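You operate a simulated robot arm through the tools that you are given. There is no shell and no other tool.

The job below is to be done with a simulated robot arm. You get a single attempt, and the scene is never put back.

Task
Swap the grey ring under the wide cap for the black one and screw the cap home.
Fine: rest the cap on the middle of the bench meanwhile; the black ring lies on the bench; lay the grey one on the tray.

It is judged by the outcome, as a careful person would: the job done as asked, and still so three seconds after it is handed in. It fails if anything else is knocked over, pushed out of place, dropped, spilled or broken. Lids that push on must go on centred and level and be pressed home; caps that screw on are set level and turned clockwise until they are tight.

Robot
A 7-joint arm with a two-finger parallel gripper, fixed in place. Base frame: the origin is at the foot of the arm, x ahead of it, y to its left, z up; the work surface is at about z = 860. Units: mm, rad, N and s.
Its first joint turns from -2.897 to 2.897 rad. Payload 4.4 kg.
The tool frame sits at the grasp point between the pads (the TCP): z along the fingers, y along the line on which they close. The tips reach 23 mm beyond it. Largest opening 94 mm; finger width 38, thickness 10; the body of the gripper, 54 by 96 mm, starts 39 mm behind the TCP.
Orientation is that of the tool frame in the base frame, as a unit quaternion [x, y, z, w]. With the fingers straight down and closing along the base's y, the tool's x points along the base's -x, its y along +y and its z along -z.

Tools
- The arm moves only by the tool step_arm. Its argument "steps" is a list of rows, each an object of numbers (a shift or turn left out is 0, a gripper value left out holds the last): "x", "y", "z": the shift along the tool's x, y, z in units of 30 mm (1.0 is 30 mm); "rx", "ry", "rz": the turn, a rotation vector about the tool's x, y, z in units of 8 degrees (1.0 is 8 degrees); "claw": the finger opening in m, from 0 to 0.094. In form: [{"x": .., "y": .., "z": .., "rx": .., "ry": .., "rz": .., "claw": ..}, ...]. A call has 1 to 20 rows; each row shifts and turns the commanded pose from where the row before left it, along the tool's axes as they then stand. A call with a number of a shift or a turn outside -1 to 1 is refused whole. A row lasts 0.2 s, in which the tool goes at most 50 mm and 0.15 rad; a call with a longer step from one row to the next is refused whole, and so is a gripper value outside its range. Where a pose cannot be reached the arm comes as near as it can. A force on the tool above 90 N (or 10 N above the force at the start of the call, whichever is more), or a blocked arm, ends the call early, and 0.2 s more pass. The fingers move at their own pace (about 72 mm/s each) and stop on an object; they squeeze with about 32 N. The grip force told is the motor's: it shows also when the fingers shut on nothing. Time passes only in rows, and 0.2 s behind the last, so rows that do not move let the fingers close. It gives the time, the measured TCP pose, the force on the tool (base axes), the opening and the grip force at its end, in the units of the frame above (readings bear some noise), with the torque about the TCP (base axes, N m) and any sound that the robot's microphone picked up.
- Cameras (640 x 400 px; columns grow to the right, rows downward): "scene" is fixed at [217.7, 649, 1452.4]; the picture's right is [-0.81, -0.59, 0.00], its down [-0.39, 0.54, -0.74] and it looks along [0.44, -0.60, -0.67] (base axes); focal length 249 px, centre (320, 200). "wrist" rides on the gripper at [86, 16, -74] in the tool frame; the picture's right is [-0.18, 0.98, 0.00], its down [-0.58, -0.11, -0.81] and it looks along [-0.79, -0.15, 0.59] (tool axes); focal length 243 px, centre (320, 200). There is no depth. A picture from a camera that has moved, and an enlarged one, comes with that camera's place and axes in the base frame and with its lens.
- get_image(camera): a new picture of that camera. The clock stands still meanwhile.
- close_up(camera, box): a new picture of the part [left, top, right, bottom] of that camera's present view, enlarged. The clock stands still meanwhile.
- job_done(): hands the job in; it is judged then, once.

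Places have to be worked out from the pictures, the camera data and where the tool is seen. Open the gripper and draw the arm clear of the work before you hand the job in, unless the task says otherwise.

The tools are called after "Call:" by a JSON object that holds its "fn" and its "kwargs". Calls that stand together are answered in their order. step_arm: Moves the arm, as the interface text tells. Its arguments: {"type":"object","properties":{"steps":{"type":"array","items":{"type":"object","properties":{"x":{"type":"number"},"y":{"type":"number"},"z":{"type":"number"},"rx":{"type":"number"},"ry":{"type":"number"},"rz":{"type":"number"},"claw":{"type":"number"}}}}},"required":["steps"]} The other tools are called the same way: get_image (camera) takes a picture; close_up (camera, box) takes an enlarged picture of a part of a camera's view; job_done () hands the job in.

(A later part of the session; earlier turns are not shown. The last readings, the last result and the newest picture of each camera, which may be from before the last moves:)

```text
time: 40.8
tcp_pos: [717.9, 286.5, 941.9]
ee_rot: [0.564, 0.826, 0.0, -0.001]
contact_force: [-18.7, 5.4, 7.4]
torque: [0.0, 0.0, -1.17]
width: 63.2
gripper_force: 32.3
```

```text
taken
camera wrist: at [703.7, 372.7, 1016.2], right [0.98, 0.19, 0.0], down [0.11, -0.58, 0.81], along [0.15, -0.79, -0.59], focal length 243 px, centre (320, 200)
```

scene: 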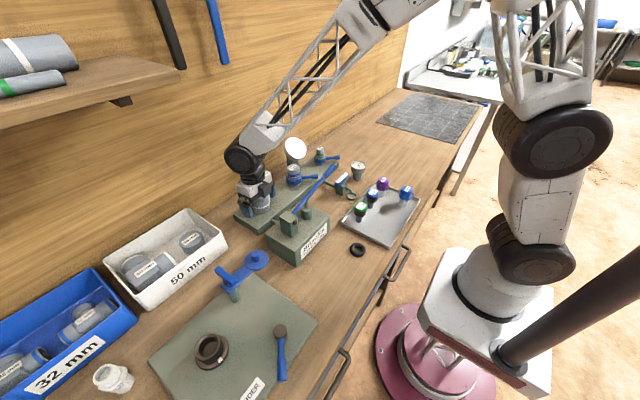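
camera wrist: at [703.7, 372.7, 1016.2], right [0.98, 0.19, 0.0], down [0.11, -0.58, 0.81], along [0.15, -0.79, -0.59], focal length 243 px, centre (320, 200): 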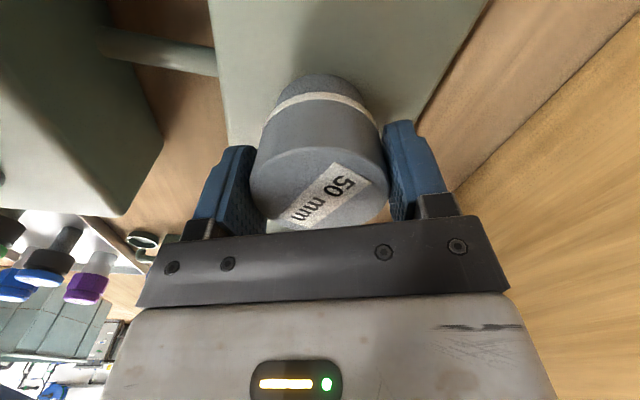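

Still slipping (torque −1.2 N·m). I align the fingers with the label direction, as in the first grip where it turned easily, i.e. rotate about −46° further with open fingers.

Call:
{"fn": "step_arm", "kwargs": {"steps": [{"claw": 0.094}, {"claw": 0.094}, {"rz": -0.95}, {"rz": -0.95}, {"rz": -0.95}, {"rz": -0.95}, {"rz": -0.95}, {"rz": -0.95}, {}]}}

Call:
{"fn": "close_up", "kwargs": {"camera": "wrist", "box": [200, 50, 440, 240]}}

```text
time: 42.8
tcp_pos: [721.7, 284.9, 942.0]
ee_rot: [0.199, 0.98, 0.0, -0.002]
contact_force: [-0.1, 0.8, 0.0]
torque: [-0.01, 0.0, 0.0]
width: 93.9
gripper_force: 0.1
```

```text
2.11 times, centred on (320, 145) of wrist
camera zoom: at [648.4, 334.1, 1015.7], right [0.55, 0.83, 0.0], down [0.49, -0.33, 0.81], along [0.67, -0.44, -0.59], focal length 511 px, centre (320, 316)
```

zoom: 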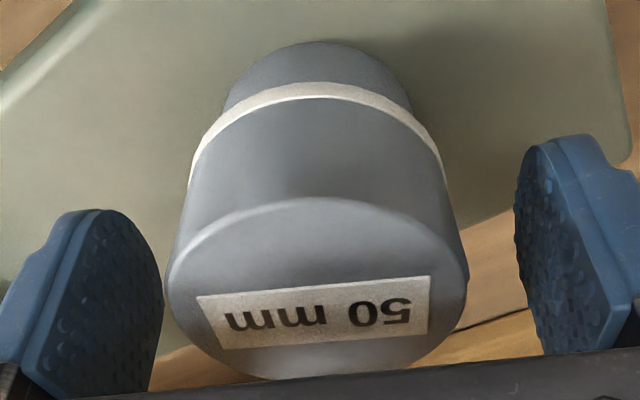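

The label is now aligned as in the first grip. I close here.

Call:
{"fn": "step_arm", "kwargs": {"steps": [{"claw": 0.05}, {"claw": 0.05}, {"claw": 0.05}, {"claw": 0.05}]}}

```text
time: 43.8
tcp_pos: [720.7, 283.7, 942.1]
ee_rot: [0.199, 0.98, 0.0, -0.001]
contact_force: [-2.8, -11.0, 0.7]
torque: [-0.25, 0.05, -0.09]
width: 62.5
gripper_force: 32.0
```

Width 62.5 mm — close to the flats. I turn counter-clockwise gently and check torque and label.

Call:
{"fn": "step_arm", "kwargs": {"steps": [{"rz": -0.5}, {"rz": -0.5}, {"rz": -0.5}, {"rz": -0.5}, {}]}}

Call:
{"fn": "close_up", "kwargs": {"camera": "wrist", "box": [200, 50, 440, 240]}}

```text
time: 45.0
tcp_pos: [721.2, 285.3, 941.4]
ee_rot: [0.061, 0.998, 0.001, 0.0]
contact_force: [-7.1, -7.2, -0.7]
torque: [-0.48, 0.36, -1.5]
width: 66.2
gripper_force: 31.7
```

```text
2.11 times, centred on (320, 145) of wrist
camera zoom: at [637.9, 312.2, 1015.8], right [0.3, 0.95, 0.0], down [0.57, -0.18, 0.81], along [0.77, -0.24, -0.59], focal length 511 px, centre (320, 316)
```

zoom: 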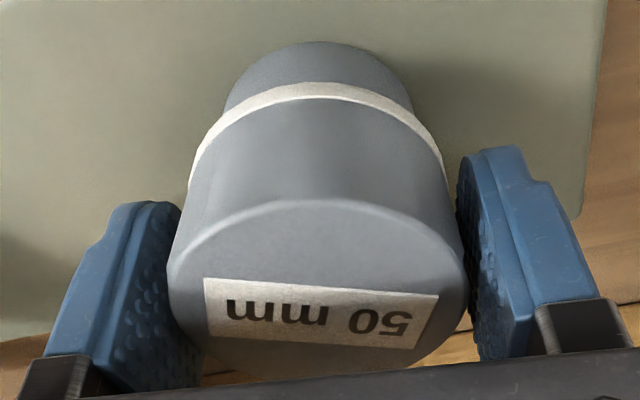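

The cap slips again at 1.5 N·m. It may already be at the end of its thread, so I test with a gentle lift of 3 mm.

Call:
{"fn": "step_arm", "kwargs": {"steps": [{"rz": 0.5}, {"rz": 0.5}, {"z": -0.05}, {"z": -0.05}, {}]}}

Call:
{"fn": "close_up", "kwargs": {"camera": "scene", "box": [235, 170, 295, 220]}}

```text
time: 46.2
tcp_pos: [721.5, 284.2, 943.9]
ee_rot: [0.131, 0.991, 0.0, -0.002]
contact_force: [18.0, -8.4, -36.0]
torque: [0.22, -0.2, 0.12]
width: 66.1
gripper_force: 31.9
```

```text
8.00 times, centred on (265, 195) of scene
camera zoom: at [217.7, 649.0, 1452.4], right [-0.81, -0.59, 0.0], down [-0.39, 0.54, -0.74], along [0.44, -0.6, -0.67], focal length 1991 px, centre (760, 240)
```

zoom: 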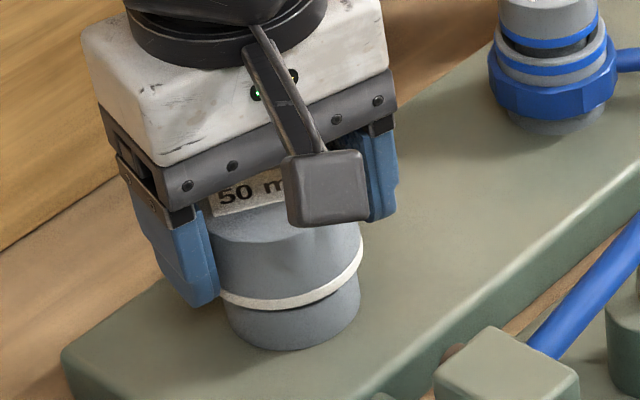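

It is still held by the thread (−36 N). I undo the lift and test whether it turns clockwise freely, to learn where on the thread it is.

Call:
{"fn": "step_arm", "kwargs": {"steps": [{"z": 0.05}, {"z": 0.05}, {"claw": 0.08}, {"claw": 0.08, "rz": 0.7}, {"claw": 0.08}, {"claw": 0.05}, {"claw": 0.05}, {"claw": 0.05}]}}

Call:
{"fn": "close_up", "kwargs": {"camera": "wrist", "box": [200, 50, 440, 240]}}

Call:
{"fn": "step_arm", "kwargs": {"steps": [{"rz": 0.4}, {"rz": 0.4}, {"rz": 0.4}, {}]}}

Call:
{"fn": "close_up", "kwargs": {"camera": "wrist", "box": [200, 50, 440, 240]}}

```text
time: 48.0
tcp_pos: [719.9, 284.8, 941.2]
ee_rot: [0.179, 0.984, 0.001, -0.001]
contact_force: [-2.3, -9.0, 2.4]
torque: [-0.41, 0.13, 0.04]
width: 64.9
gripper_force: 32.1
```

```text
2.11 times, centred on (320, 145) of wrist
camera zoom: at [646.1, 331.0, 1015.9], right [0.52, 0.86, 0.0], down [0.51, -0.31, 0.81], along [0.69, -0.42, -0.59], focal length 511 px, centre (320, 316)
```

zoom: 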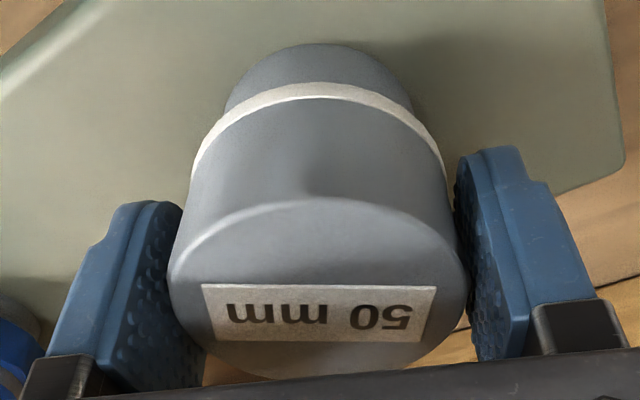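

```text
time: 49.0
tcp_pos: [721.6, 283.3, 941.4]
ee_rot: [0.26, 0.965, 0.0, -0.001]
contact_force: [-5.3, -18.7, 3.2]
torque: [-0.61, 0.12, 0.01]
width: 64.9
gripper_force: 32.2
```

```text
2.11 times, centred on (320, 145) of wrist
camera zoom: at [654.8, 342.8, 1015.8], right [0.65, 0.76, 0.0], down [0.45, -0.39, 0.8], along [0.61, -0.53, -0.59], focal length 511 px, centre (320, 316)
```

zoom: 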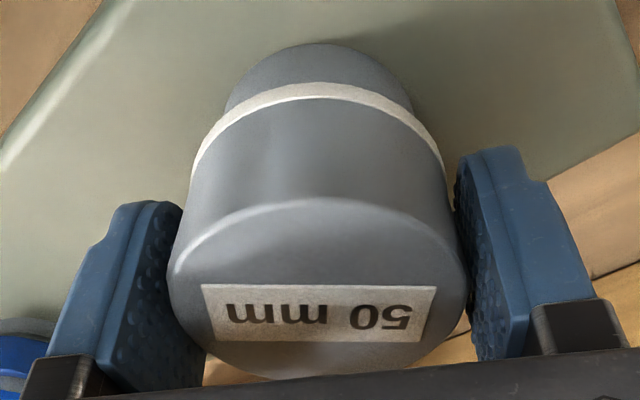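

Clockwise it turns freely (no torque), while counter-clockwise it is blocked — so it may be at an upper stop. I turn further clockwise to see how its height changes.

Call:
{"fn": "step_arm", "kwargs": {"steps": [{"rz": 0.8}, {"rz": 0.8}, {"rz": 0.8}, {"rz": 0.8}, {"rz": 0.8}, {"rz": 0.8}, {"rz": 0.8}, {}]}}

Call:
{"fn": "close_up", "kwargs": {"camera": "wrist", "box": [200, 50, 440, 240]}}

Call:
{"fn": "close_up", "kwargs": {"camera": "scene", "box": [235, 170, 295, 220]}}

```text
time: 50.8
tcp_pos: [719.8, 286.2, 942.3]
ee_rot: [0.609, 0.793, -0.001, -0.001]
contact_force: [-36.6, -12.2, -0.5]
torque: [0.09, 0.09, -0.1]
width: 67.0
gripper_force: 19.4
```

```text
2.11 times, centred on (320, 145) of wrist
camera zoom: at [714.3, 374.2, 1015.6], right [1.0, 0.08, 0.0], down [0.05, -0.59, 0.81], along [0.06, -0.8, -0.59], focal length 511 px, centre (320, 316)
```

zoom: 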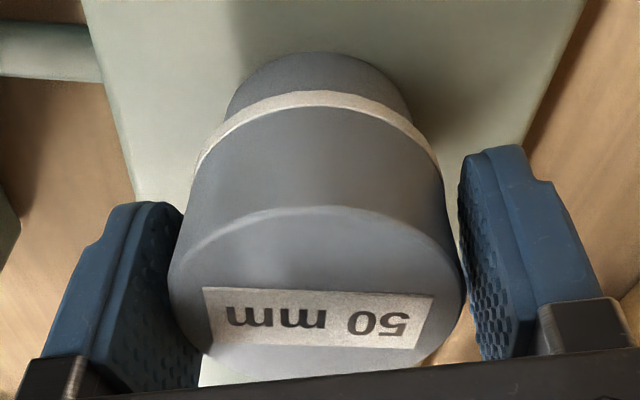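

```text
8.00 times, centred on (265, 195) of scene
camera zoom: at [217.7, 649.0, 1452.4], right [-0.81, -0.59, 0.0], down [-0.39, 0.54, -0.74], along [0.44, -0.6, -0.67], focal length 1991 px, centre (760, 240)
```

zoom: 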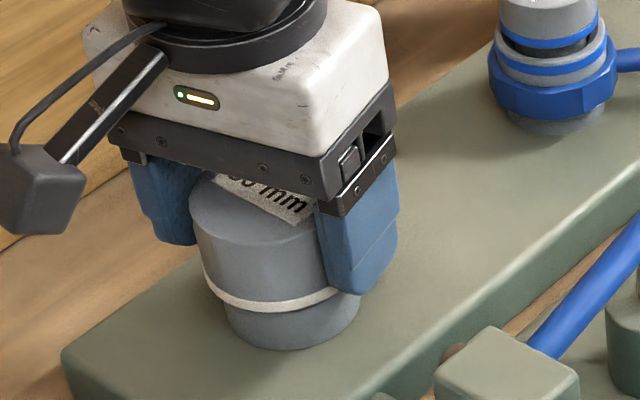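

The cap follows clockwise with no torque. I recentre and turn back counter-clockwise to find whether there is a definite stop angle.

Call:
{"fn": "step_arm", "kwargs": {"steps": [{"y": -0.03}, {"y": -0.02}, {"rz": -0.8}, {"rz": -0.8}, {"rz": -0.8}, {}]}}

Call:
{"fn": "close_up", "kwargs": {"camera": "wrist", "box": [200, 50, 440, 240]}}

Call:
{"fn": "step_arm", "kwargs": {"steps": [{"rz": -0.8}, {"rz": -0.8}, {"rz": -0.8}, {}]}}

Call:
{"fn": "close_up", "kwargs": {"camera": "wrist", "box": [200, 50, 440, 240]}}

```text
time: 52.2
tcp_pos: [719.3, 284.6, 941.0]
ee_rot: [0.468, 0.884, 0.001, 0.0]
contact_force: [-0.8, 12.7, -3.7]
torque: [-0.12, 0.28, 0.03]
width: 65.4
gripper_force: 32.0
```

```text
2.11 times, centred on (320, 145) of wrist
camera zoom: at [685.1, 366.0, 1016.3], right [0.92, 0.4, 0.0], down [0.24, -0.54, 0.81], along [0.32, -0.74, -0.59], focal length 511 px, centre (320, 316)
```

zoom: 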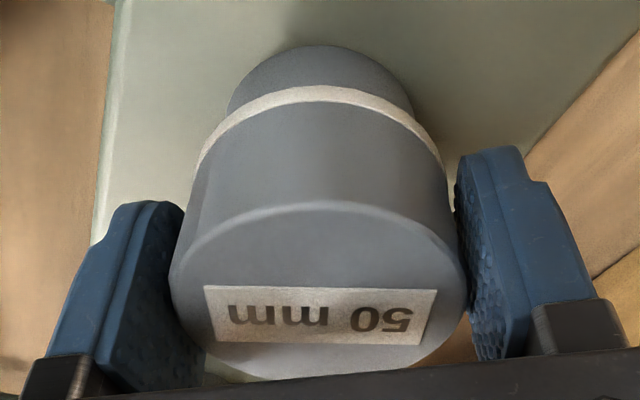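

```text
time: 53.2
tcp_pos: [720.6, 283.8, 941.5]
ee_rot: [0.313, 0.95, 0.0, -0.001]
contact_force: [9.7, 17.6, -4.4]
torque: [-0.24, 0.12, 0.02]
width: 65.2
gripper_force: 31.9
```

```text
2.11 times, centred on (320, 145) of wrist
camera zoom: at [660.6, 349.9, 1016.4], right [0.73, 0.68, 0.0], down [0.4, -0.44, 0.81], along [0.55, -0.59, -0.59], focal length 511 px, centre (320, 316)
```

zoom: 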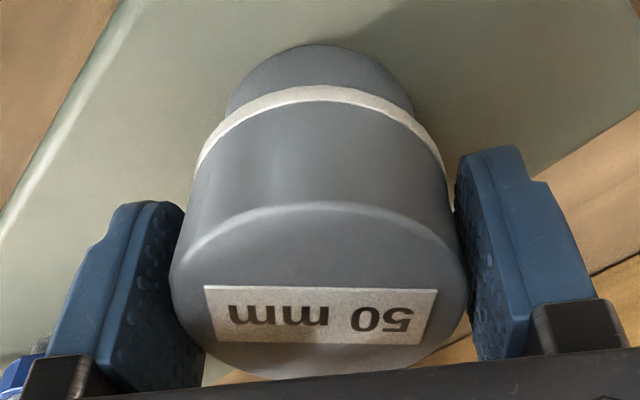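

It turns counter-clockwise freely here. I continue in small steps to find where it blocks.

Call:
{"fn": "step_arm", "kwargs": {"steps": [{"rz": -0.5}, {"rz": -0.5}, {"rz": -0.5}, {}]}}

Call:
{"fn": "step_arm", "kwargs": {"steps": [{"rz": -0.5}, {"rz": -0.5}, {"rz": -0.5}, {}]}}

Call:
{"fn": "close_up", "kwargs": {"camera": "wrist", "box": [200, 50, 440, 240]}}

```text
time: 54.2
tcp_pos: [720.1, 284.1, 941.4]
ee_rot: [0.213, 0.977, 0.002, 0.0]
contact_force: [24.2, 11.3, -0.9]
torque: [-0.34, -0.2, -0.05]
width: 65.3
gripper_force: 32.4
```

```text
time: 55.2
tcp_pos: [719.2, 284.9, 942.5]
ee_rot: [0.109, 0.994, 0.0, -0.001]
contact_force: [12.2, 0.8, -2.8]
torque: [-0.01, -0.18, -0.06]
width: 65.1
gripper_force: 32.1
```

```text
2.11 times, centred on (320, 145) of wrist
camera zoom: at [638.7, 319.8, 1015.5], right [0.39, 0.92, 0.0], down [0.55, -0.23, 0.8], along [0.74, -0.32, -0.59], focal length 511 px, centre (320, 316)
```

zoom: 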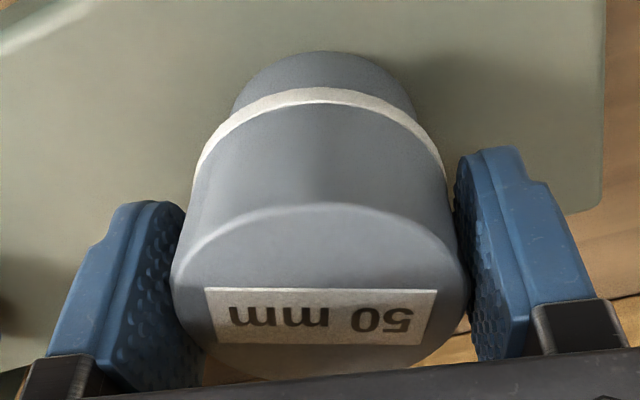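

It passed the earlier blocking angle without torque. I continue unscrewing with monitoring.

Call:
{"fn": "step_arm", "kwargs": {"steps": [{"rz": -0.8, "z": -0.002}, {"rz": -0.8, "z": -0.002}, {"rz": -0.8, "z": -0.002}, {"rz": -0.8, "z": -0.002}, {"rz": -0.8, "z": -0.002}, {}]}}

Call:
{"fn": "close_up", "kwargs": {"camera": "wrist", "box": [200, 50, 440, 240]}}

```text
time: 56.6
tcp_pos: [720.7, 284.3, 940.7]
ee_rot: [-0.168, 0.986, 0.0, -0.001]
contact_force: [0.2, -0.2, -1.1]
torque: [0.0, -0.01, -0.02]
width: 65.2
gripper_force: 32.4
```

```text
2.11 times, centred on (320, 145) of wrist
camera zoom: at [633.0, 271.5, 1015.9], right [-0.15, 0.99, 0.0], down [0.59, 0.09, 0.81], along [0.8, 0.12, -0.59], focal length 511 px, centre (320, 316)
```

zoom: 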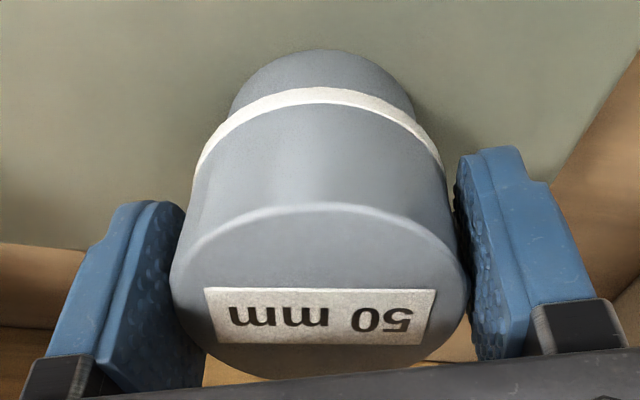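

All forces are now practically zero: the cap seems free of the thread. I lift it gently and look.

Call:
{"fn": "step_arm", "kwargs": {"steps": [{"z": -0.1}, {"z": -0.1}, {"z": -0.1}, {}]}}

Call:
{"fn": "close_up", "kwargs": {"camera": "scene", "box": [235, 160, 295, 220]}}

Call:
{"fn": "get_image", "kwargs": {"camera": "wrist"}}

```text
time: 57.6
tcp_pos: [719.8, 284.9, 950.6]
ee_rot: [-0.169, 0.986, 0.0, 0.0]
contact_force: [-0.2, 0.3, -1.1]
torque: [-0.01, -0.01, 0.02]
width: 65.2
gripper_force: 32.6
```

```text
6.67 times, centred on (265, 190) of scene
camera zoom: at [217.7, 649.0, 1452.4], right [-0.81, -0.59, 0.0], down [-0.39, 0.54, -0.74], along [0.44, -0.6, -0.67], focal length 1659 px, centre (687, 267)
```

zoom: 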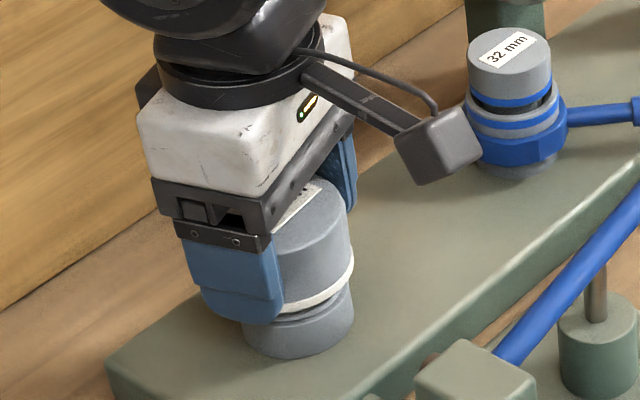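

```text
taken
camera wrist: at [633.1, 272.3, 1024.9], right [-0.15, 0.99, 0.0], down [0.59, 0.09, 0.81], along [0.8, 0.12, -0.59], focal length 243 px, centre (320, 200)
```

wrist: 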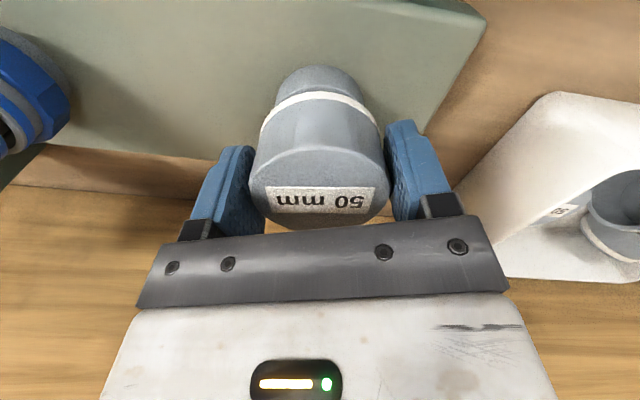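

The cap is off the thread (forces ~0, gap below). I lift it straight up and look at the neck.

Call:
{"fn": "step_arm", "kwargs": {"steps": [{"z": -0.4}, {"z": -0.6}, {"z": -0.8}, {"z": -0.8}, {"z": -0.8}, {}]}}

Call:
{"fn": "close_up", "kwargs": {"camera": "scene", "box": [235, 140, 305, 220]}}

Call:
{"fn": "get_image", "kwargs": {"camera": "wrist"}}

```text
time: 59.0
tcp_pos: [720.9, 284.5, 1053.6]
ee_rot: [-0.168, 0.986, 0.0, -0.001]
contact_force: [-0.3, -0.5, -2.1]
torque: [-0.03, 0.05, -0.03]
width: 65.3
gripper_force: 32.1
```

```text
5.00 times, centred on (270, 180) of scene
camera zoom: at [217.7, 649.0, 1452.4], right [-0.81, -0.59, 0.0], down [-0.39, 0.54, -0.74], along [0.44, -0.6, -0.67], focal length 1244 px, centre (570, 300)
```

zoom: 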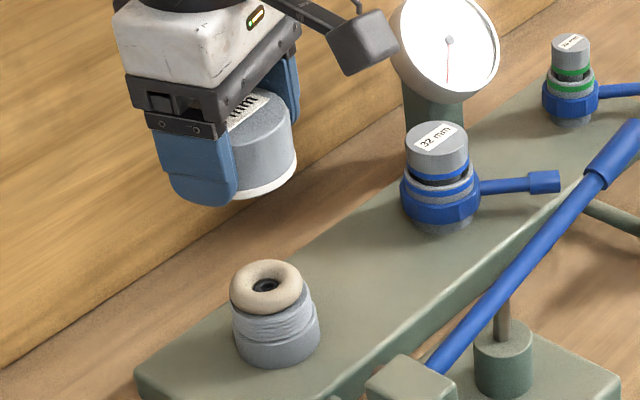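

```text
taken
camera wrist: at [633.5, 271.7, 1128.8], right [-0.15, 0.99, 0.0], down [0.59, 0.09, 0.81], along [0.8, 0.12, -0.59], focal length 243 px, centre (320, 200)
```

wrist: 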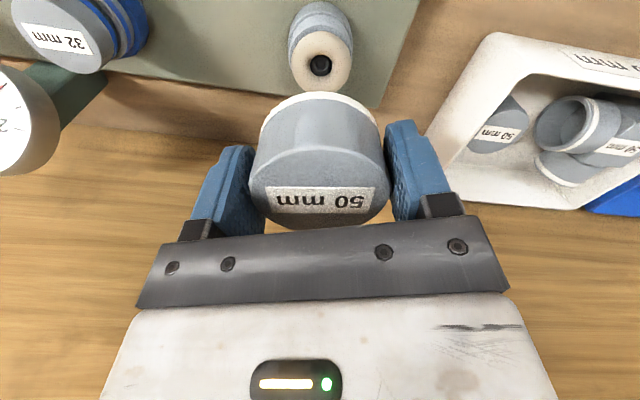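

The cap is off; the pale grey ring sits on the neck. I raise the cap, straighten the wrist and carry it over the lever to the free middle of the bench at about (410, 340).

Call:
{"fn": "step_arm", "kwargs": {"steps": [{"z": -0.8, "rz": 0.8}, {"z": -0.8, "rz": 0.8}, {"z": -0.8, "rz": 0.81}, {"x": 0.5}, {"x": 0.9, "y": 0.15}, {"x": 0.9, "y": 0.2}, {"x": 1, "y": 0.2}, {"x": 1, "y": 0.2}, {"x": 1, "y": 0.2}, {"x": 1, "y": 0.2}, {"x": 1, "y": 0.2}, {"x": 1, "y": 0.2}, {"x": 1, "y": 0.2}, {"x": 0.7, "y": 0.1}, {"x": 0.37}, {}]}}

Call:
{"fn": "get_image", "kwargs": {"camera": "scene"}}

Call:
{"fn": "get_image", "kwargs": {"camera": "wrist"}}

```text
time: 62.4
tcp_pos: [408.5, 339.9, 1126.8]
ee_rot: [-0.001, 1.0, 0.0, -0.001]
contact_force: [0.4, 0.1, -0.9]
torque: [0.0, 0.01, 0.01]
width: 65.2
gripper_force: 31.9
```

```text
taken
```

scene: 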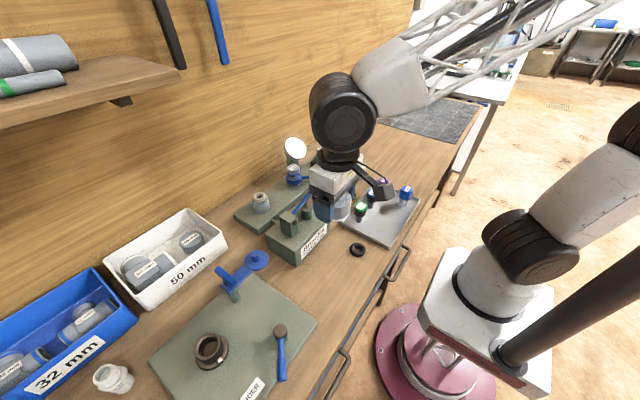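

```text
taken
camera wrist: at [322.3, 356.3, 1200.9], right [0.18, 0.98, 0.0], down [0.58, -0.11, 0.81], along [0.79, -0.15, -0.59], focal length 243 px, centre (320, 200)
```

wrist: 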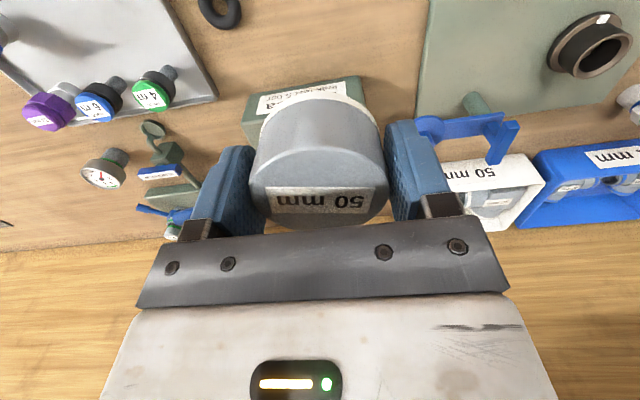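

The spot below is free. I descend most of the way.

Call:
{"fn": "step_arm", "kwargs": {"steps": [{"z": 1}, {"z": 1}, {"z": 1}, {"z": 1}, {"z": 1}, {"z": 1}, {"z": 0.8}, {"z": 0.4}, {}]}}

Call:
{"fn": "close_up", "kwargs": {"camera": "scene", "box": [280, 200, 400, 300]}}

```text
time: 64.4
tcp_pos: [408.5, 340.1, 909.8]
ee_rot: [-0.001, 1.0, 0.001, 0.0]
contact_force: [-1.0, -0.4, -1.1]
torque: [0.0, -0.01, 0.0]
width: 64.7
gripper_force: 32.0
```

```text
4.00 times, centred on (340, 250) of scene
camera zoom: at [217.7, 649.0, 1452.4], right [-0.81, -0.59, 0.0], down [-0.39, 0.54, -0.74], along [0.44, -0.6, -0.67], focal length 996 px, centre (240, 0)
```

zoom: 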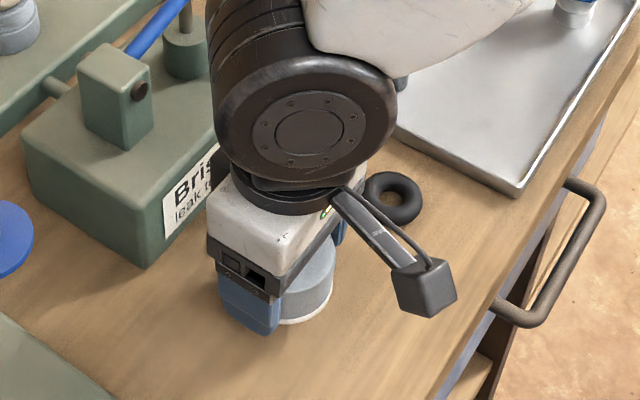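

Near the bench; I lower in small steps until contact.

Call:
{"fn": "step_arm", "kwargs": {"steps": [{"z": 0.15}, {"z": 0.15}, {"z": 0.1}, {"z": 0.08}, {}]}}

```text
time: 65.6
tcp_pos: [409.5, 339.0, 893.9]
ee_rot: [-0.002, 1.0, 0.001, -0.001]
contact_force: [0.7, 0.2, -1.2]
torque: [-0.02, 0.01, -0.03]
width: 64.9
gripper_force: 32.2
```

No contact yet at z=894; I go down in finer steps.

Call:
{"fn": "step_arm", "kwargs": {"steps": [{"z": 0.05}, {"z": 0.04}, {}]}}

Call:
{"fn": "step_arm", "kwargs": {"steps": [{"z": 0.04}, {}]}}

```text
time: 66.4
tcp_pos: [409.4, 339.6, 892.9]
ee_rot: [-0.001, 1.0, 0.001, -0.002]
contact_force: [-0.7, 1.0, 0.1]
torque: [0.02, -0.01, 0.02]
width: 64.8
gripper_force: 32.5
```

```text
time: 67.0
tcp_pos: [409.9, 339.2, 891.1]
ee_rot: [0.0, 1.0, 0.001, -0.002]
contact_force: [-0.1, -0.2, -1.0]
torque: [0.01, 0.02, 0.01]
width: 65.1
gripper_force: 32.4
```

Call:
{"fn": "step_arm", "kwargs": {"steps": [{"z": 0.04}, {}]}}

Call:
{"fn": "close_up", "kwargs": {"camera": "scene", "box": [310, 245, 380, 290]}}

```text
time: 67.6
tcp_pos: [409.3, 339.0, 890.4]
ee_rot: [-0.001, 1.0, 0.001, -0.001]
contact_force: [0.5, 0.8, -0.5]
torque: [0.01, 0.04, 0.01]
width: 64.9
gripper_force: 31.9
```

```text
8.89 times, centred on (345, 268) of scene
camera zoom: at [217.7, 649.0, 1452.4], right [-0.81, -0.59, 0.0], down [-0.39, 0.54, -0.74], along [0.44, -0.6, -0.67], focal length 2212 px, centre (98, -400)
```

zoom: 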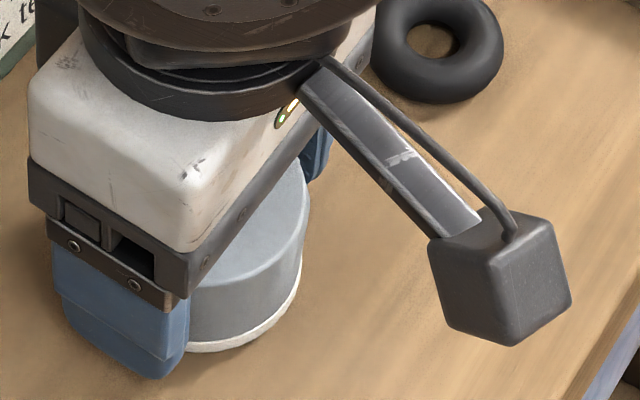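

Still not touching; the fingertips are at about 867. I continue in small steps.

Call:
{"fn": "step_arm", "kwargs": {"steps": [{"z": 0.04}, {"z": 0.04}, {}]}}

Call:
{"fn": "step_arm", "kwargs": {"steps": [{"z": 0.03}, {}]}}

Call:
{"fn": "step_arm", "kwargs": {"steps": [{"z": 0.03}, {}]}}

```text
time: 68.4
tcp_pos: [408.9, 339.6, 886.7]
ee_rot: [-0.001, 1.0, 0.001, 0.0]
contact_force: [0.2, 0.7, -1.0]
torque: [-0.04, -0.01, -0.02]
width: 65.0
gripper_force: 32.1
```

```text
time: 69.0
tcp_pos: [408.5, 340.1, 886.3]
ee_rot: [-0.001, 1.0, 0.001, -0.001]
contact_force: [-0.6, 0.2, -0.7]
torque: [-0.02, 0.03, 0.01]
width: 65.0
gripper_force: 32.1
```

```text
time: 69.6
tcp_pos: [407.7, 339.6, 887.1]
ee_rot: [-0.002, 1.0, 0.001, 0.0]
contact_force: [-7.2, -8.9, 31.5]
torque: [-0.99, 0.29, -0.21]
width: 64.8
gripper_force: 32.1
```

Contact at TCP z≈886.5 (31 N). I relieve slightly and open the fingers.

Call:
{"fn": "step_arm", "kwargs": {"steps": [{"z": -0.015}, {"claw": 0.08}, {"claw": 0.09}, {"claw": 0.094}, {}]}}

Call:
{"fn": "step_arm", "kwargs": {"steps": [{"z": -0.5}, {"z": -0.8}, {"z": -1}, {"z": -1}, {"z": -1}, {"z": -1}, {}]}}

Call:
{"fn": "close_up", "kwargs": {"camera": "scene", "box": [290, 215, 400, 300]}}

Call:
{"fn": "get_image", "kwargs": {"camera": "wrist"}}

```text
time: 70.8
tcp_pos: [408.0, 340.4, 885.9]
ee_rot: [-0.001, 1.0, 0.001, -0.001]
contact_force: [-0.1, 0.5, 0.1]
torque: [0.01, -0.03, 0.0]
width: 93.7
gripper_force: 0.1
```

```text
time: 72.4
tcp_pos: [409.0, 339.0, 1044.1]
ee_rot: [0.0, 1.0, 0.0, -0.001]
contact_force: [0.1, 0.5, 0.4]
torque: [0.02, -0.02, 0.04]
width: 94.0
gripper_force: 0.2
```

```text
4.71 times, centred on (345, 258) of scene
camera zoom: at [217.7, 649.0, 1452.4], right [-0.81, -0.59, 0.0], down [-0.39, 0.54, -0.74], along [0.44, -0.6, -0.67], focal length 1171 px, centre (202, -71)
```

zoom: 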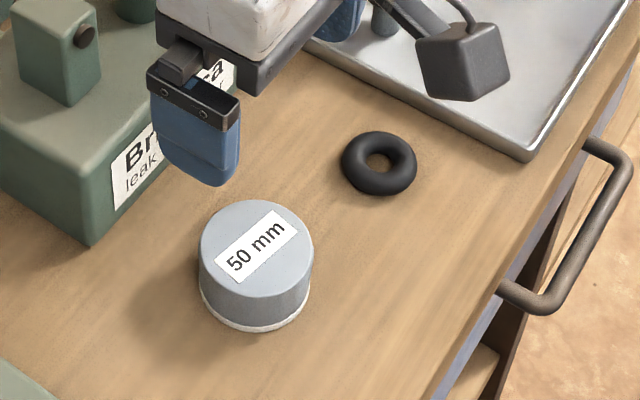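

```text
taken
camera wrist: at [323.4, 356.2, 1118.8], right [0.18, 0.98, 0.0], down [0.58, -0.11, 0.81], along [0.79, -0.15, -0.59], focal length 243 px, centre (320, 200)
```

wrist: 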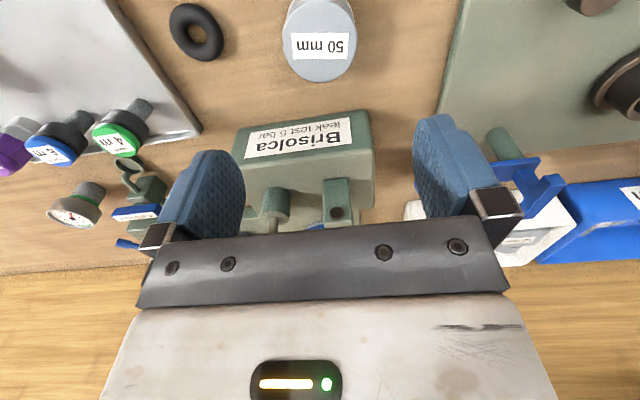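

The cap stands level on the bench. Now I go back over the neck for the grey ring, crossing above the lever.

Call:
{"fn": "step_arm", "kwargs": {"steps": [{"z": -1}, {"z": -1, "x": -0.5}, {"x": -1, "y": -0.2}, {"x": -1, "y": -0.2}, {"x": -1, "y": -0.2}, {"x": -1, "y": -0.2}, {"x": -1, "y": -0.2}, {"x": -1, "y": -0.2}, {"x": -1, "y": -0.2}, {"x": -1, "y": -0.2}, {"x": -1, "y": -0.2}, {"x": -0.7}, {"x": -0.17, "z": 1}, {"z": 1}, {}]}}

Call:
{"fn": "get_image", "kwargs": {"camera": "wrist"}}

Call:
{"fn": "close_up", "kwargs": {"camera": "scene", "box": [235, 170, 295, 220]}}

```text
time: 75.6
tcp_pos: [720.6, 285.9, 1044.7]
ee_rot: [-0.001, 1.0, 0.001, -0.001]
contact_force: [-0.2, 0.0, 0.0]
torque: [0.02, -0.03, 0.05]
width: 93.9
gripper_force: 0.0
```

```text
taken
camera wrist: at [633.8, 303.1, 1119.3], right [0.18, 0.98, 0.0], down [0.58, -0.11, 0.81], along [0.79, -0.15, -0.59], focal length 243 px, centre (320, 200)
```

wrist: 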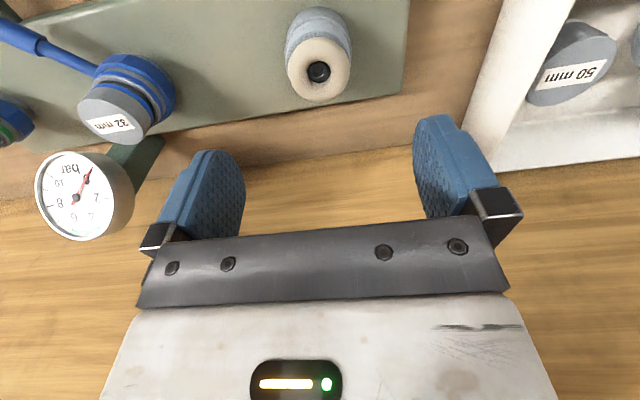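

```text
8.00 times, centred on (265, 195) of scene
camera zoom: at [217.7, 649.0, 1452.4], right [-0.81, -0.59, 0.0], down [-0.39, 0.54, -0.74], along [0.44, -0.6, -0.67], focal length 1991 px, centre (760, 240)
```

zoom: 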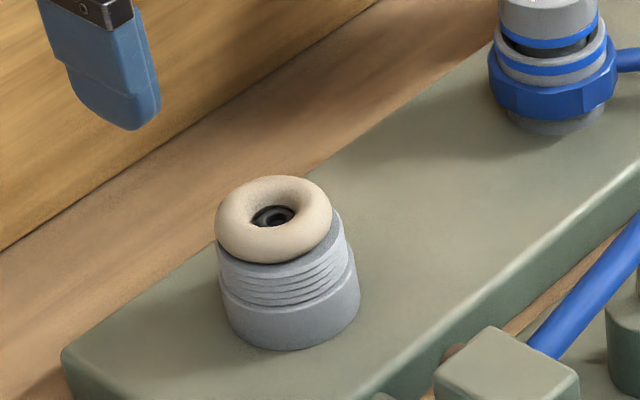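

I zoom in through the wrist camera for a precise ring position and height.

Call:
{"fn": "close_up", "kwargs": {"camera": "wrist", "box": [270, 0, 370, 110]}}

```text
3.64 times, centred on (320, 55) of wrist
camera zoom: at [633.8, 303.1, 1119.3], right [0.18, 0.98, 0.0], down [0.58, -0.11, 0.81], along [0.79, -0.15, -0.59], focal length 882 px, centre (320, 727)
```

zoom: 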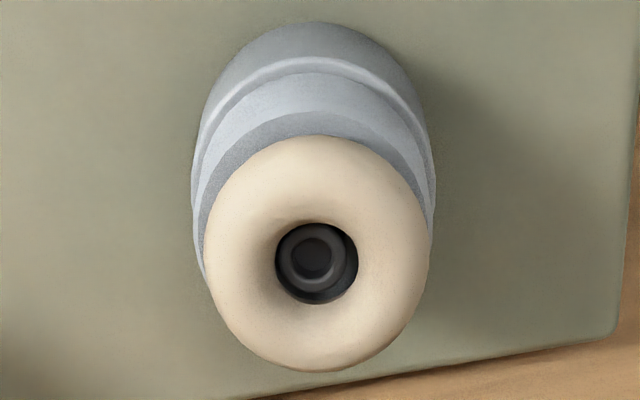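

Ring centre ≈ (720.3, 286.2, 934), outer diameter ≈46 mm, neck top ≈926.5. I descend to TCP z≈953 (tips ≈930) and close on the ring.

Call:
{"fn": "step_arm", "kwargs": {"steps": [{"z": 0.9}, {"z": 0.9}, {"z": 0.7}, {"z": 0.45}, {"z": 0.1}, {}, {"claw": 0.056}, {"claw": 0.056}, {"claw": 0.056}]}}

Call:
{"fn": "get_image", "kwargs": {"camera": "wrist"}}

Call:
{"fn": "close_up", "kwargs": {"camera": "scene", "box": [235, 165, 295, 220]}}

```text
time: 77.6
tcp_pos: [720.5, 285.5, 952.9]
ee_rot: [-0.001, 1.0, 0.001, 0.0]
contact_force: [0.4, 0.7, -0.3]
torque: [-0.03, -0.01, 0.02]
width: 56.1
gripper_force: 0.1
```

```text
taken
camera wrist: at [634.5, 303.0, 1027.1], right [0.18, 0.98, 0.0], down [0.58, -0.11, 0.81], along [0.79, -0.15, -0.59], focal length 243 px, centre (320, 200)
```

wrist: 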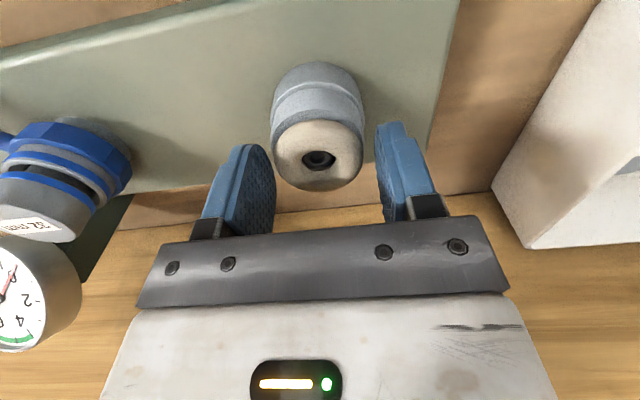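

```text
7.27 times, centred on (265, 192) of scene
camera zoom: at [217.7, 649.0, 1452.4], right [-0.81, -0.59, 0.0], down [-0.39, 0.54, -0.74], along [0.44, -0.6, -0.67], focal length 1810 px, centre (720, 254)
```

zoom: 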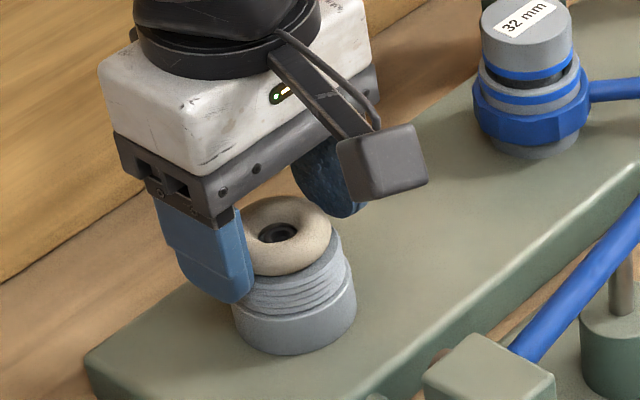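

The fingertips straddle the ring just above the neck top. I close on the ring.

Call:
{"fn": "step_arm", "kwargs": {"steps": [{"claw": 0.04}, {"claw": 0.04}, {"claw": 0.04}]}}

Call:
{"fn": "close_up", "kwargs": {"camera": "wrist", "box": [220, 40, 420, 220]}}

```text
time: 78.4
tcp_pos: [720.4, 284.9, 953.1]
ee_rot: [-0.001, 1.0, 0.002, -0.001]
contact_force: [-1.7, -43.2, 6.1]
torque: [-1.59, 0.12, -0.22]
width: 48.5
gripper_force: 45.3
```

```text
2.22 times, centred on (320, 130) of wrist
camera zoom: at [634.5, 301.8, 1027.1], right [0.18, 0.98, 0.0], down [0.58, -0.11, 0.81], along [0.79, -0.15, -0.59], focal length 539 px, centre (320, 356)
```

zoom: 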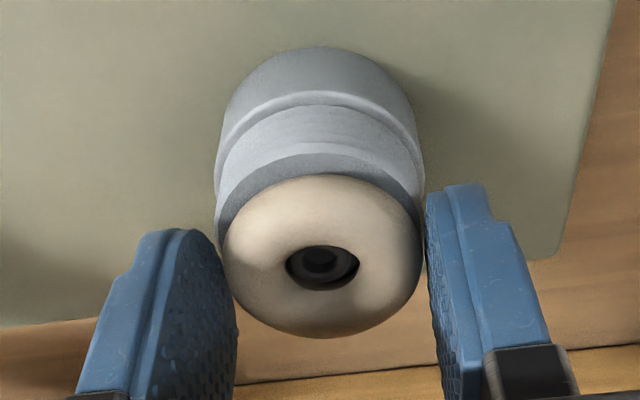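

Side force of −43 N at 48.5 mm: the left tip probably touches the neck edge. I open, raise 2 mm and close again.

Call:
{"fn": "step_arm", "kwargs": {"steps": [{"claw": 0.056}, {"claw": 0.056, "z": -0.07, "y": -0.02}, {"claw": 0.056}, {"claw": 0.04}, {"claw": 0.04}, {"claw": 0.04}]}}

Call:
{"fn": "close_up", "kwargs": {"camera": "wrist", "box": [220, 40, 420, 220]}}

```text
time: 79.8
tcp_pos: [719.8, 286.2, 956.1]
ee_rot: [-0.001, 1.0, 0.001, -0.001]
contact_force: [-0.9, 0.2, 1.3]
torque: [-0.03, 0.01, -0.03]
width: 42.2
gripper_force: 32.1
```

```text
2.22 times, centred on (320, 130) of wrist
camera zoom: at [634.4, 302.4, 1029.3], right [0.18, 0.98, 0.0], down [0.58, -0.11, 0.81], along [0.79, -0.15, -0.59], focal length 539 px, centre (320, 356)
```

zoom: 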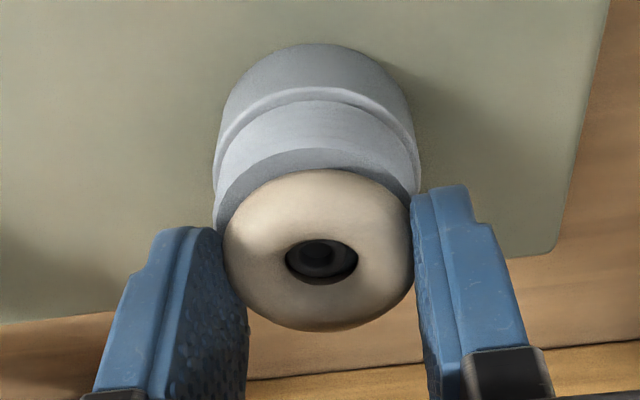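

Now it grips the ring cleanly (42 mm, no side forces). I lift gently a few mm and check that it comes along.

Call:
{"fn": "step_arm", "kwargs": {"steps": [{"z": -0.07}, {"z": -0.1}, {"z": -0.15}, {}]}}

Call:
{"fn": "close_up", "kwargs": {"camera": "wrist", "box": [220, 40, 420, 220]}}

Call:
{"fn": "close_up", "kwargs": {"camera": "scene", "box": [235, 165, 295, 220]}}

```text
time: 80.8
tcp_pos: [719.6, 285.4, 965.0]
ee_rot: [0.0, 1.0, 0.001, 0.0]
contact_force: [0.2, 0.4, -0.4]
torque: [0.01, 0.0, 0.02]
width: 41.9
gripper_force: 32.7
```

```text
2.22 times, centred on (320, 130) of wrist
camera zoom: at [633.2, 302.5, 1039.6], right [0.18, 0.98, 0.0], down [0.58, -0.11, 0.81], along [0.79, -0.15, -0.59], focal length 539 px, centre (320, 356)
```

zoom: 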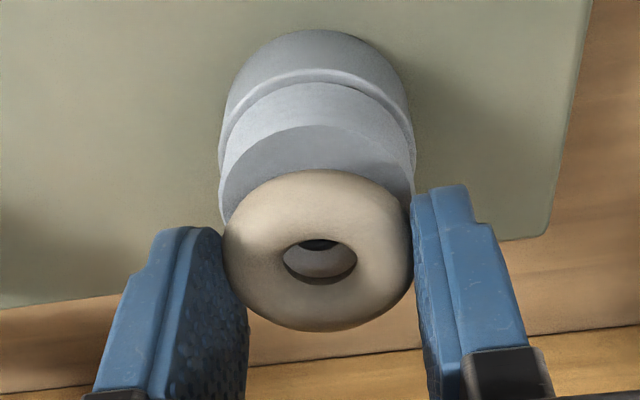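

```text
7.27 times, centred on (265, 192) of scene
camera zoom: at [217.7, 649.0, 1452.4], right [-0.81, -0.59, 0.0], down [-0.39, 0.54, -0.74], along [0.44, -0.6, -0.67], focal length 1810 px, centre (720, 254)
```

zoom: 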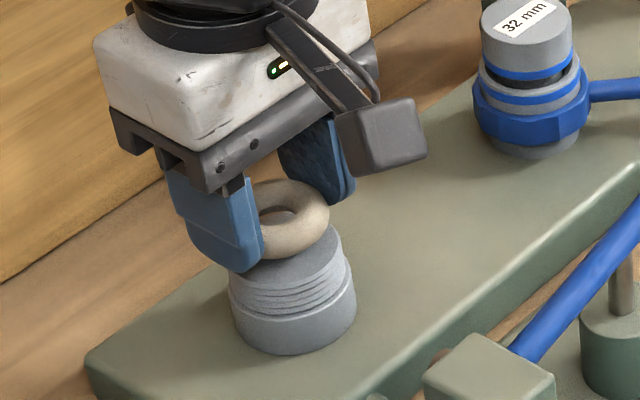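

The grey ring comes along and the neck top is clear. I raise it and carry it over to the free part of the tray, around (372, 100).

Call:
{"fn": "step_arm", "kwargs": {"steps": [{"z": -0.9}, {"z": -0.9}, {"z": -0.9}, {"z": -0.9}, {"z": -0.9}, {"x": 0.6, "z": -0.4}, {"x": 1, "y": -0.5}, {"x": 1, "y": -0.6}, {"x": 1, "y": -0.6}, {"x": 1, "y": -0.6}, {"x": 1, "y": -0.6}, {"x": 1, "y": -0.6}, {"x": 1, "y": -0.6}, {"x": 1, "y": -0.6}, {"x": 1, "y": -0.6}, {"x": 1, "y": -0.6}, {"x": 0.7, "y": -0.3}, {"x": 0.3}, {}]}}

Call:
{"fn": "get_image", "kwargs": {"camera": "wrist"}}

Call:
{"fn": "get_image", "kwargs": {"camera": "scene"}}

Call:
{"fn": "close_up", "kwargs": {"camera": "scene", "box": [235, 165, 295, 220]}}

```text
time: 84.8
tcp_pos: [371.8, 99.3, 1112.5]
ee_rot: [0.0, 1.0, 0.002, -0.001]
contact_force: [0.4, -0.4, 0.1]
torque: [0.0, -0.02, -0.01]
width: 41.9
gripper_force: 32.6
```

```text
taken
camera wrist: at [285.3, 115.2, 1185.6], right [0.18, 0.98, 0.0], down [0.58, -0.11, 0.81], along [0.79, -0.15, -0.59], focal length 243 px, centre (320, 200)
```

wrist: 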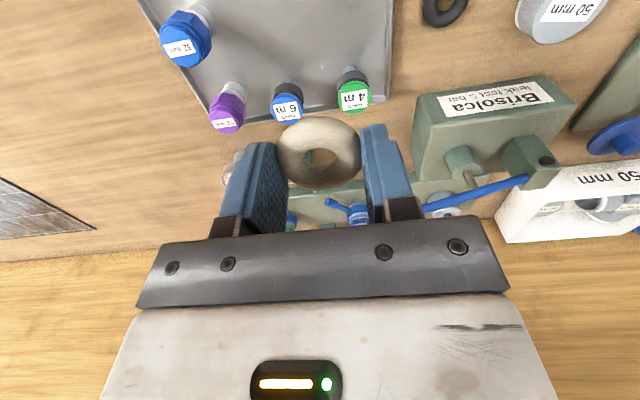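

```text
taken
```

scene: 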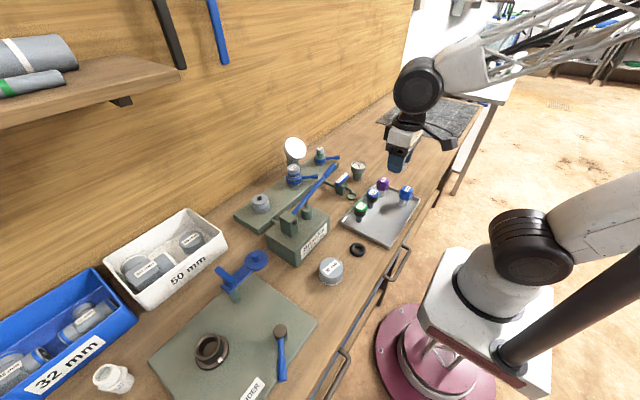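

```text
7.27 times, centred on (265, 192) of scene
camera zoom: at [217.7, 649.0, 1452.4], right [-0.81, -0.59, 0.0], down [-0.39, 0.54, -0.74], along [0.44, -0.6, -0.67], focal length 1810 px, centre (720, 254)
```

zoom: 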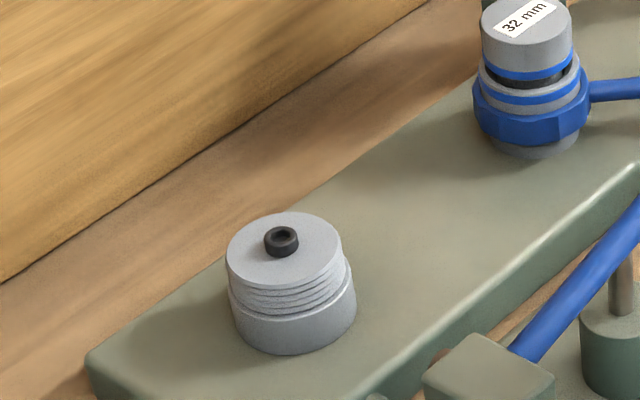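

The neck shows a small black spigot that the ring centres on — good to know. The tray spot below is free, so I lower the grey ring.

Call:
{"fn": "step_arm", "kwargs": {"steps": [{"z": 1}, {"z": 1}, {"z": 1}, {"z": 1}, {"z": 1}, {"z": 1}, {"z": 0.7}, {"z": 0.2}, {}]}}

Call:
{"fn": "close_up", "kwargs": {"camera": "scene", "box": [330, 150, 440, 250]}}

Call:
{"fn": "get_image", "kwargs": {"camera": "wrist"}}

```text
time: 86.8
tcp_pos: [371.1, 101.2, 903.7]
ee_rot: [-0.001, 1.0, 0.001, -0.002]
contact_force: [0.6, 0.1, -0.6]
torque: [-0.02, 0.01, 0.03]
width: 42.0
gripper_force: 32.5
```

```text
4.00 times, centred on (385, 200) of scene
camera zoom: at [217.7, 649.0, 1452.4], right [-0.81, -0.59, 0.0], down [-0.39, 0.54, -0.74], along [0.44, -0.6, -0.67], focal length 996 px, centre (60, 200)
```

zoom: 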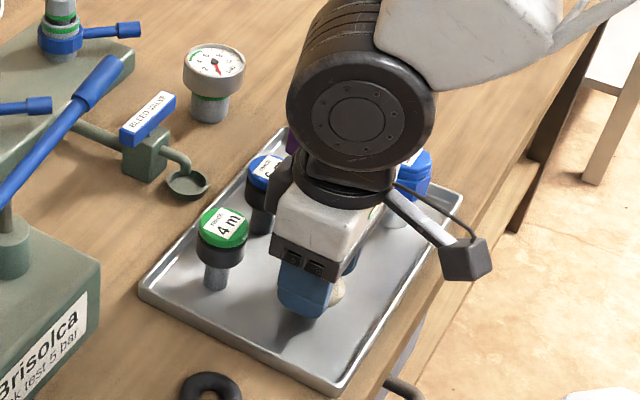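

```text
taken
camera wrist: at [286.0, 117.6, 978.4], right [0.18, 0.98, 0.0], down [0.58, -0.11, 0.81], along [0.79, -0.15, -0.59], focal length 243 px, centre (320, 200)
```

wrist: 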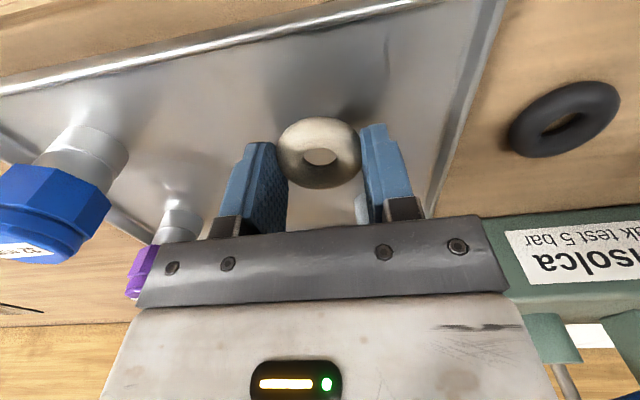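

Clear of the items around. I lower slowly until contact.

Call:
{"fn": "step_arm", "kwargs": {"steps": [{"z": 0.1}, {"z": 0.08}, {"z": 0.06}, {}]}}

Call:
{"fn": "step_arm", "kwargs": {"steps": [{"z": 0.05}, {"z": 0.03}, {}]}}

Call:
{"fn": "step_arm", "kwargs": {"steps": [{"z": 0.03}, {}]}}

```text
time: 87.8
tcp_pos: [373.3, 99.1, 897.6]
ee_rot: [-0.002, 1.0, 0.002, -0.002]
contact_force: [-0.5, 0.7, 0.3]
torque: [0.02, 0.02, 0.0]
width: 41.8
gripper_force: 32.2
```

```text
time: 88.6
tcp_pos: [372.7, 99.6, 895.5]
ee_rot: [-0.001, 1.0, 0.001, -0.001]
contact_force: [0.2, -0.1, -0.3]
torque: [0.02, 0.03, -0.01]
width: 41.8
gripper_force: 31.6
```

```text
time: 89.2
tcp_pos: [372.3, 99.2, 895.1]
ee_rot: [-0.001, 1.0, 0.001, 0.0]
contact_force: [-0.3, -0.4, 0.1]
torque: [0.01, 0.0, 0.0]
width: 41.4
gripper_force: 32.2
```

Call:
{"fn": "step_arm", "kwargs": {"steps": [{"z": 0.04}, {"z": 0.03}, {}]}}

Call:
{"fn": "step_arm", "kwargs": {"steps": [{"z": 0.03}, {"z": 0.03}, {}]}}

Call:
{"fn": "step_arm", "kwargs": {"steps": [{"z": 0.03}, {}]}}

```text
time: 90.0
tcp_pos: [372.8, 100.4, 893.2]
ee_rot: [-0.001, 1.0, 0.001, -0.001]
contact_force: [0.5, -0.7, 0.3]
torque: [0.01, 0.01, 0.01]
width: 41.5
gripper_force: 32.1
```

```text
time: 90.8
tcp_pos: [372.4, 99.9, 891.4]
ee_rot: [0.0, 1.0, 0.001, 0.0]
contact_force: [-0.8, -0.1, -0.7]
torque: [-0.01, 0.03, 0.01]
width: 41.2
gripper_force: 32.3
```

```text
time: 91.4
tcp_pos: [372.0, 99.5, 890.0]
ee_rot: [-0.001, 1.0, 0.001, -0.001]
contact_force: [0.1, -0.1, 0.1]
torque: [0.01, 0.0, 0.01]
width: 41.2
gripper_force: 31.9
```

No contact yet; I check the remaining gap in a close-up.

Call:
{"fn": "close_up", "kwargs": {"camera": "wrist", "box": [220, 80, 420, 220]}}

Call:
{"fn": "step_arm", "kwargs": {"steps": [{"z": 0.03}, {"z": 0.03}, {}]}}

```text
2.86 times, centred on (320, 150) of wrist
camera zoom: at [284.9, 115.9, 964.1], right [0.18, 0.98, 0.0], down [0.58, -0.11, 0.81], along [0.79, -0.15, -0.59], focal length 693 px, centre (320, 343)
```

zoom: 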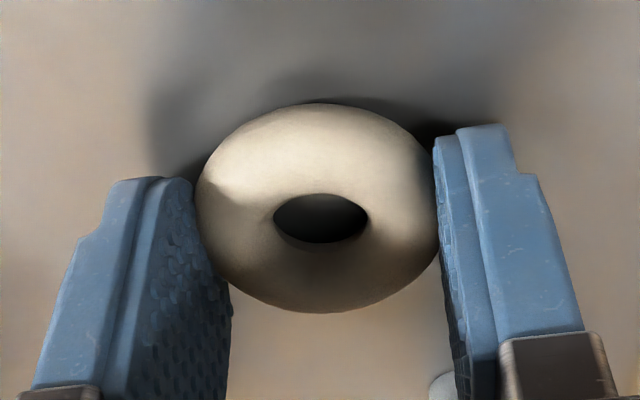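

```text
time: 92.2
tcp_pos: [372.2, 98.6, 889.0]
ee_rot: [-0.001, 1.0, 0.001, 0.0]
contact_force: [-16.9, 4.2, 42.2]
torque: [0.08, 0.37, 0.12]
width: 41.0
gripper_force: 32.4
```

Contact at z≈889. I relieve and open the fingers moderately, then rise straight up.

Call:
{"fn": "step_arm", "kwargs": {"steps": [{"z": -0.03}, {"claw": 0.06}, {"claw": 0.065}, {}, {"z": -0.5}, {"z": -0.8}, {"z": -1}, {"z": -1}, {"z": -1}, {"z": -1}, {}]}}

Call:
{"fn": "get_image", "kwargs": {"camera": "wrist"}}

Call:
{"fn": "close_up", "kwargs": {"camera": "scene", "box": [330, 150, 440, 270]}}

```text
time: 94.6
tcp_pos: [371.2, 98.7, 1048.3]
ee_rot: [-0.001, 1.0, 0.001, 0.0]
contact_force: [0.2, -1.0, -0.7]
torque: [0.0, 0.01, 0.03]
width: 65.0
gripper_force: 0.1
```

```text
taken
camera wrist: at [285.7, 115.2, 1122.0], right [0.18, 0.98, 0.0], down [0.58, -0.11, 0.81], along [0.79, -0.15, -0.59], focal length 243 px, centre (320, 200)
```

wrist: 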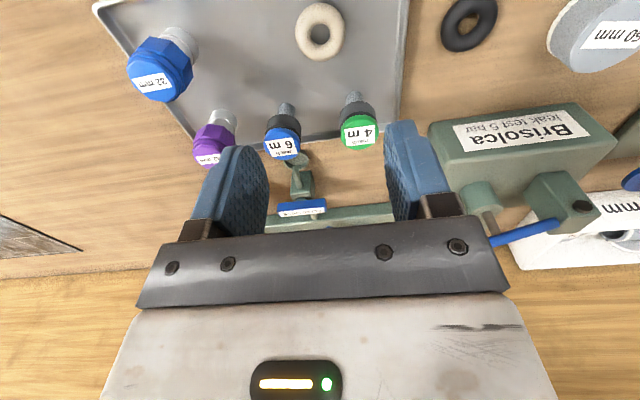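

```text
3.33 times, centred on (385, 210) of scene
camera zoom: at [217.7, 649.0, 1452.4], right [-0.81, -0.59, 0.0], down [-0.39, 0.54, -0.74], along [0.44, -0.6, -0.67], focal length 830 px, centre (103, 167)
```

zoom: 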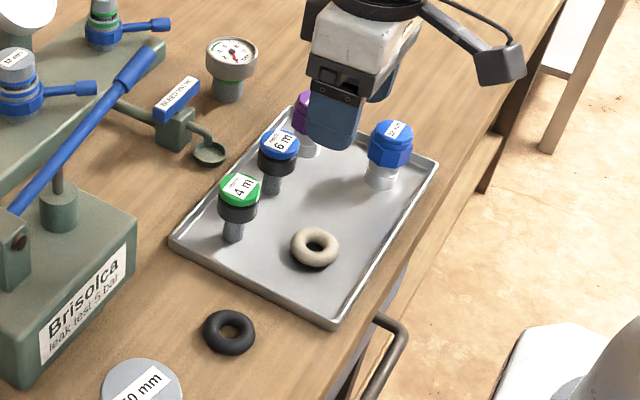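

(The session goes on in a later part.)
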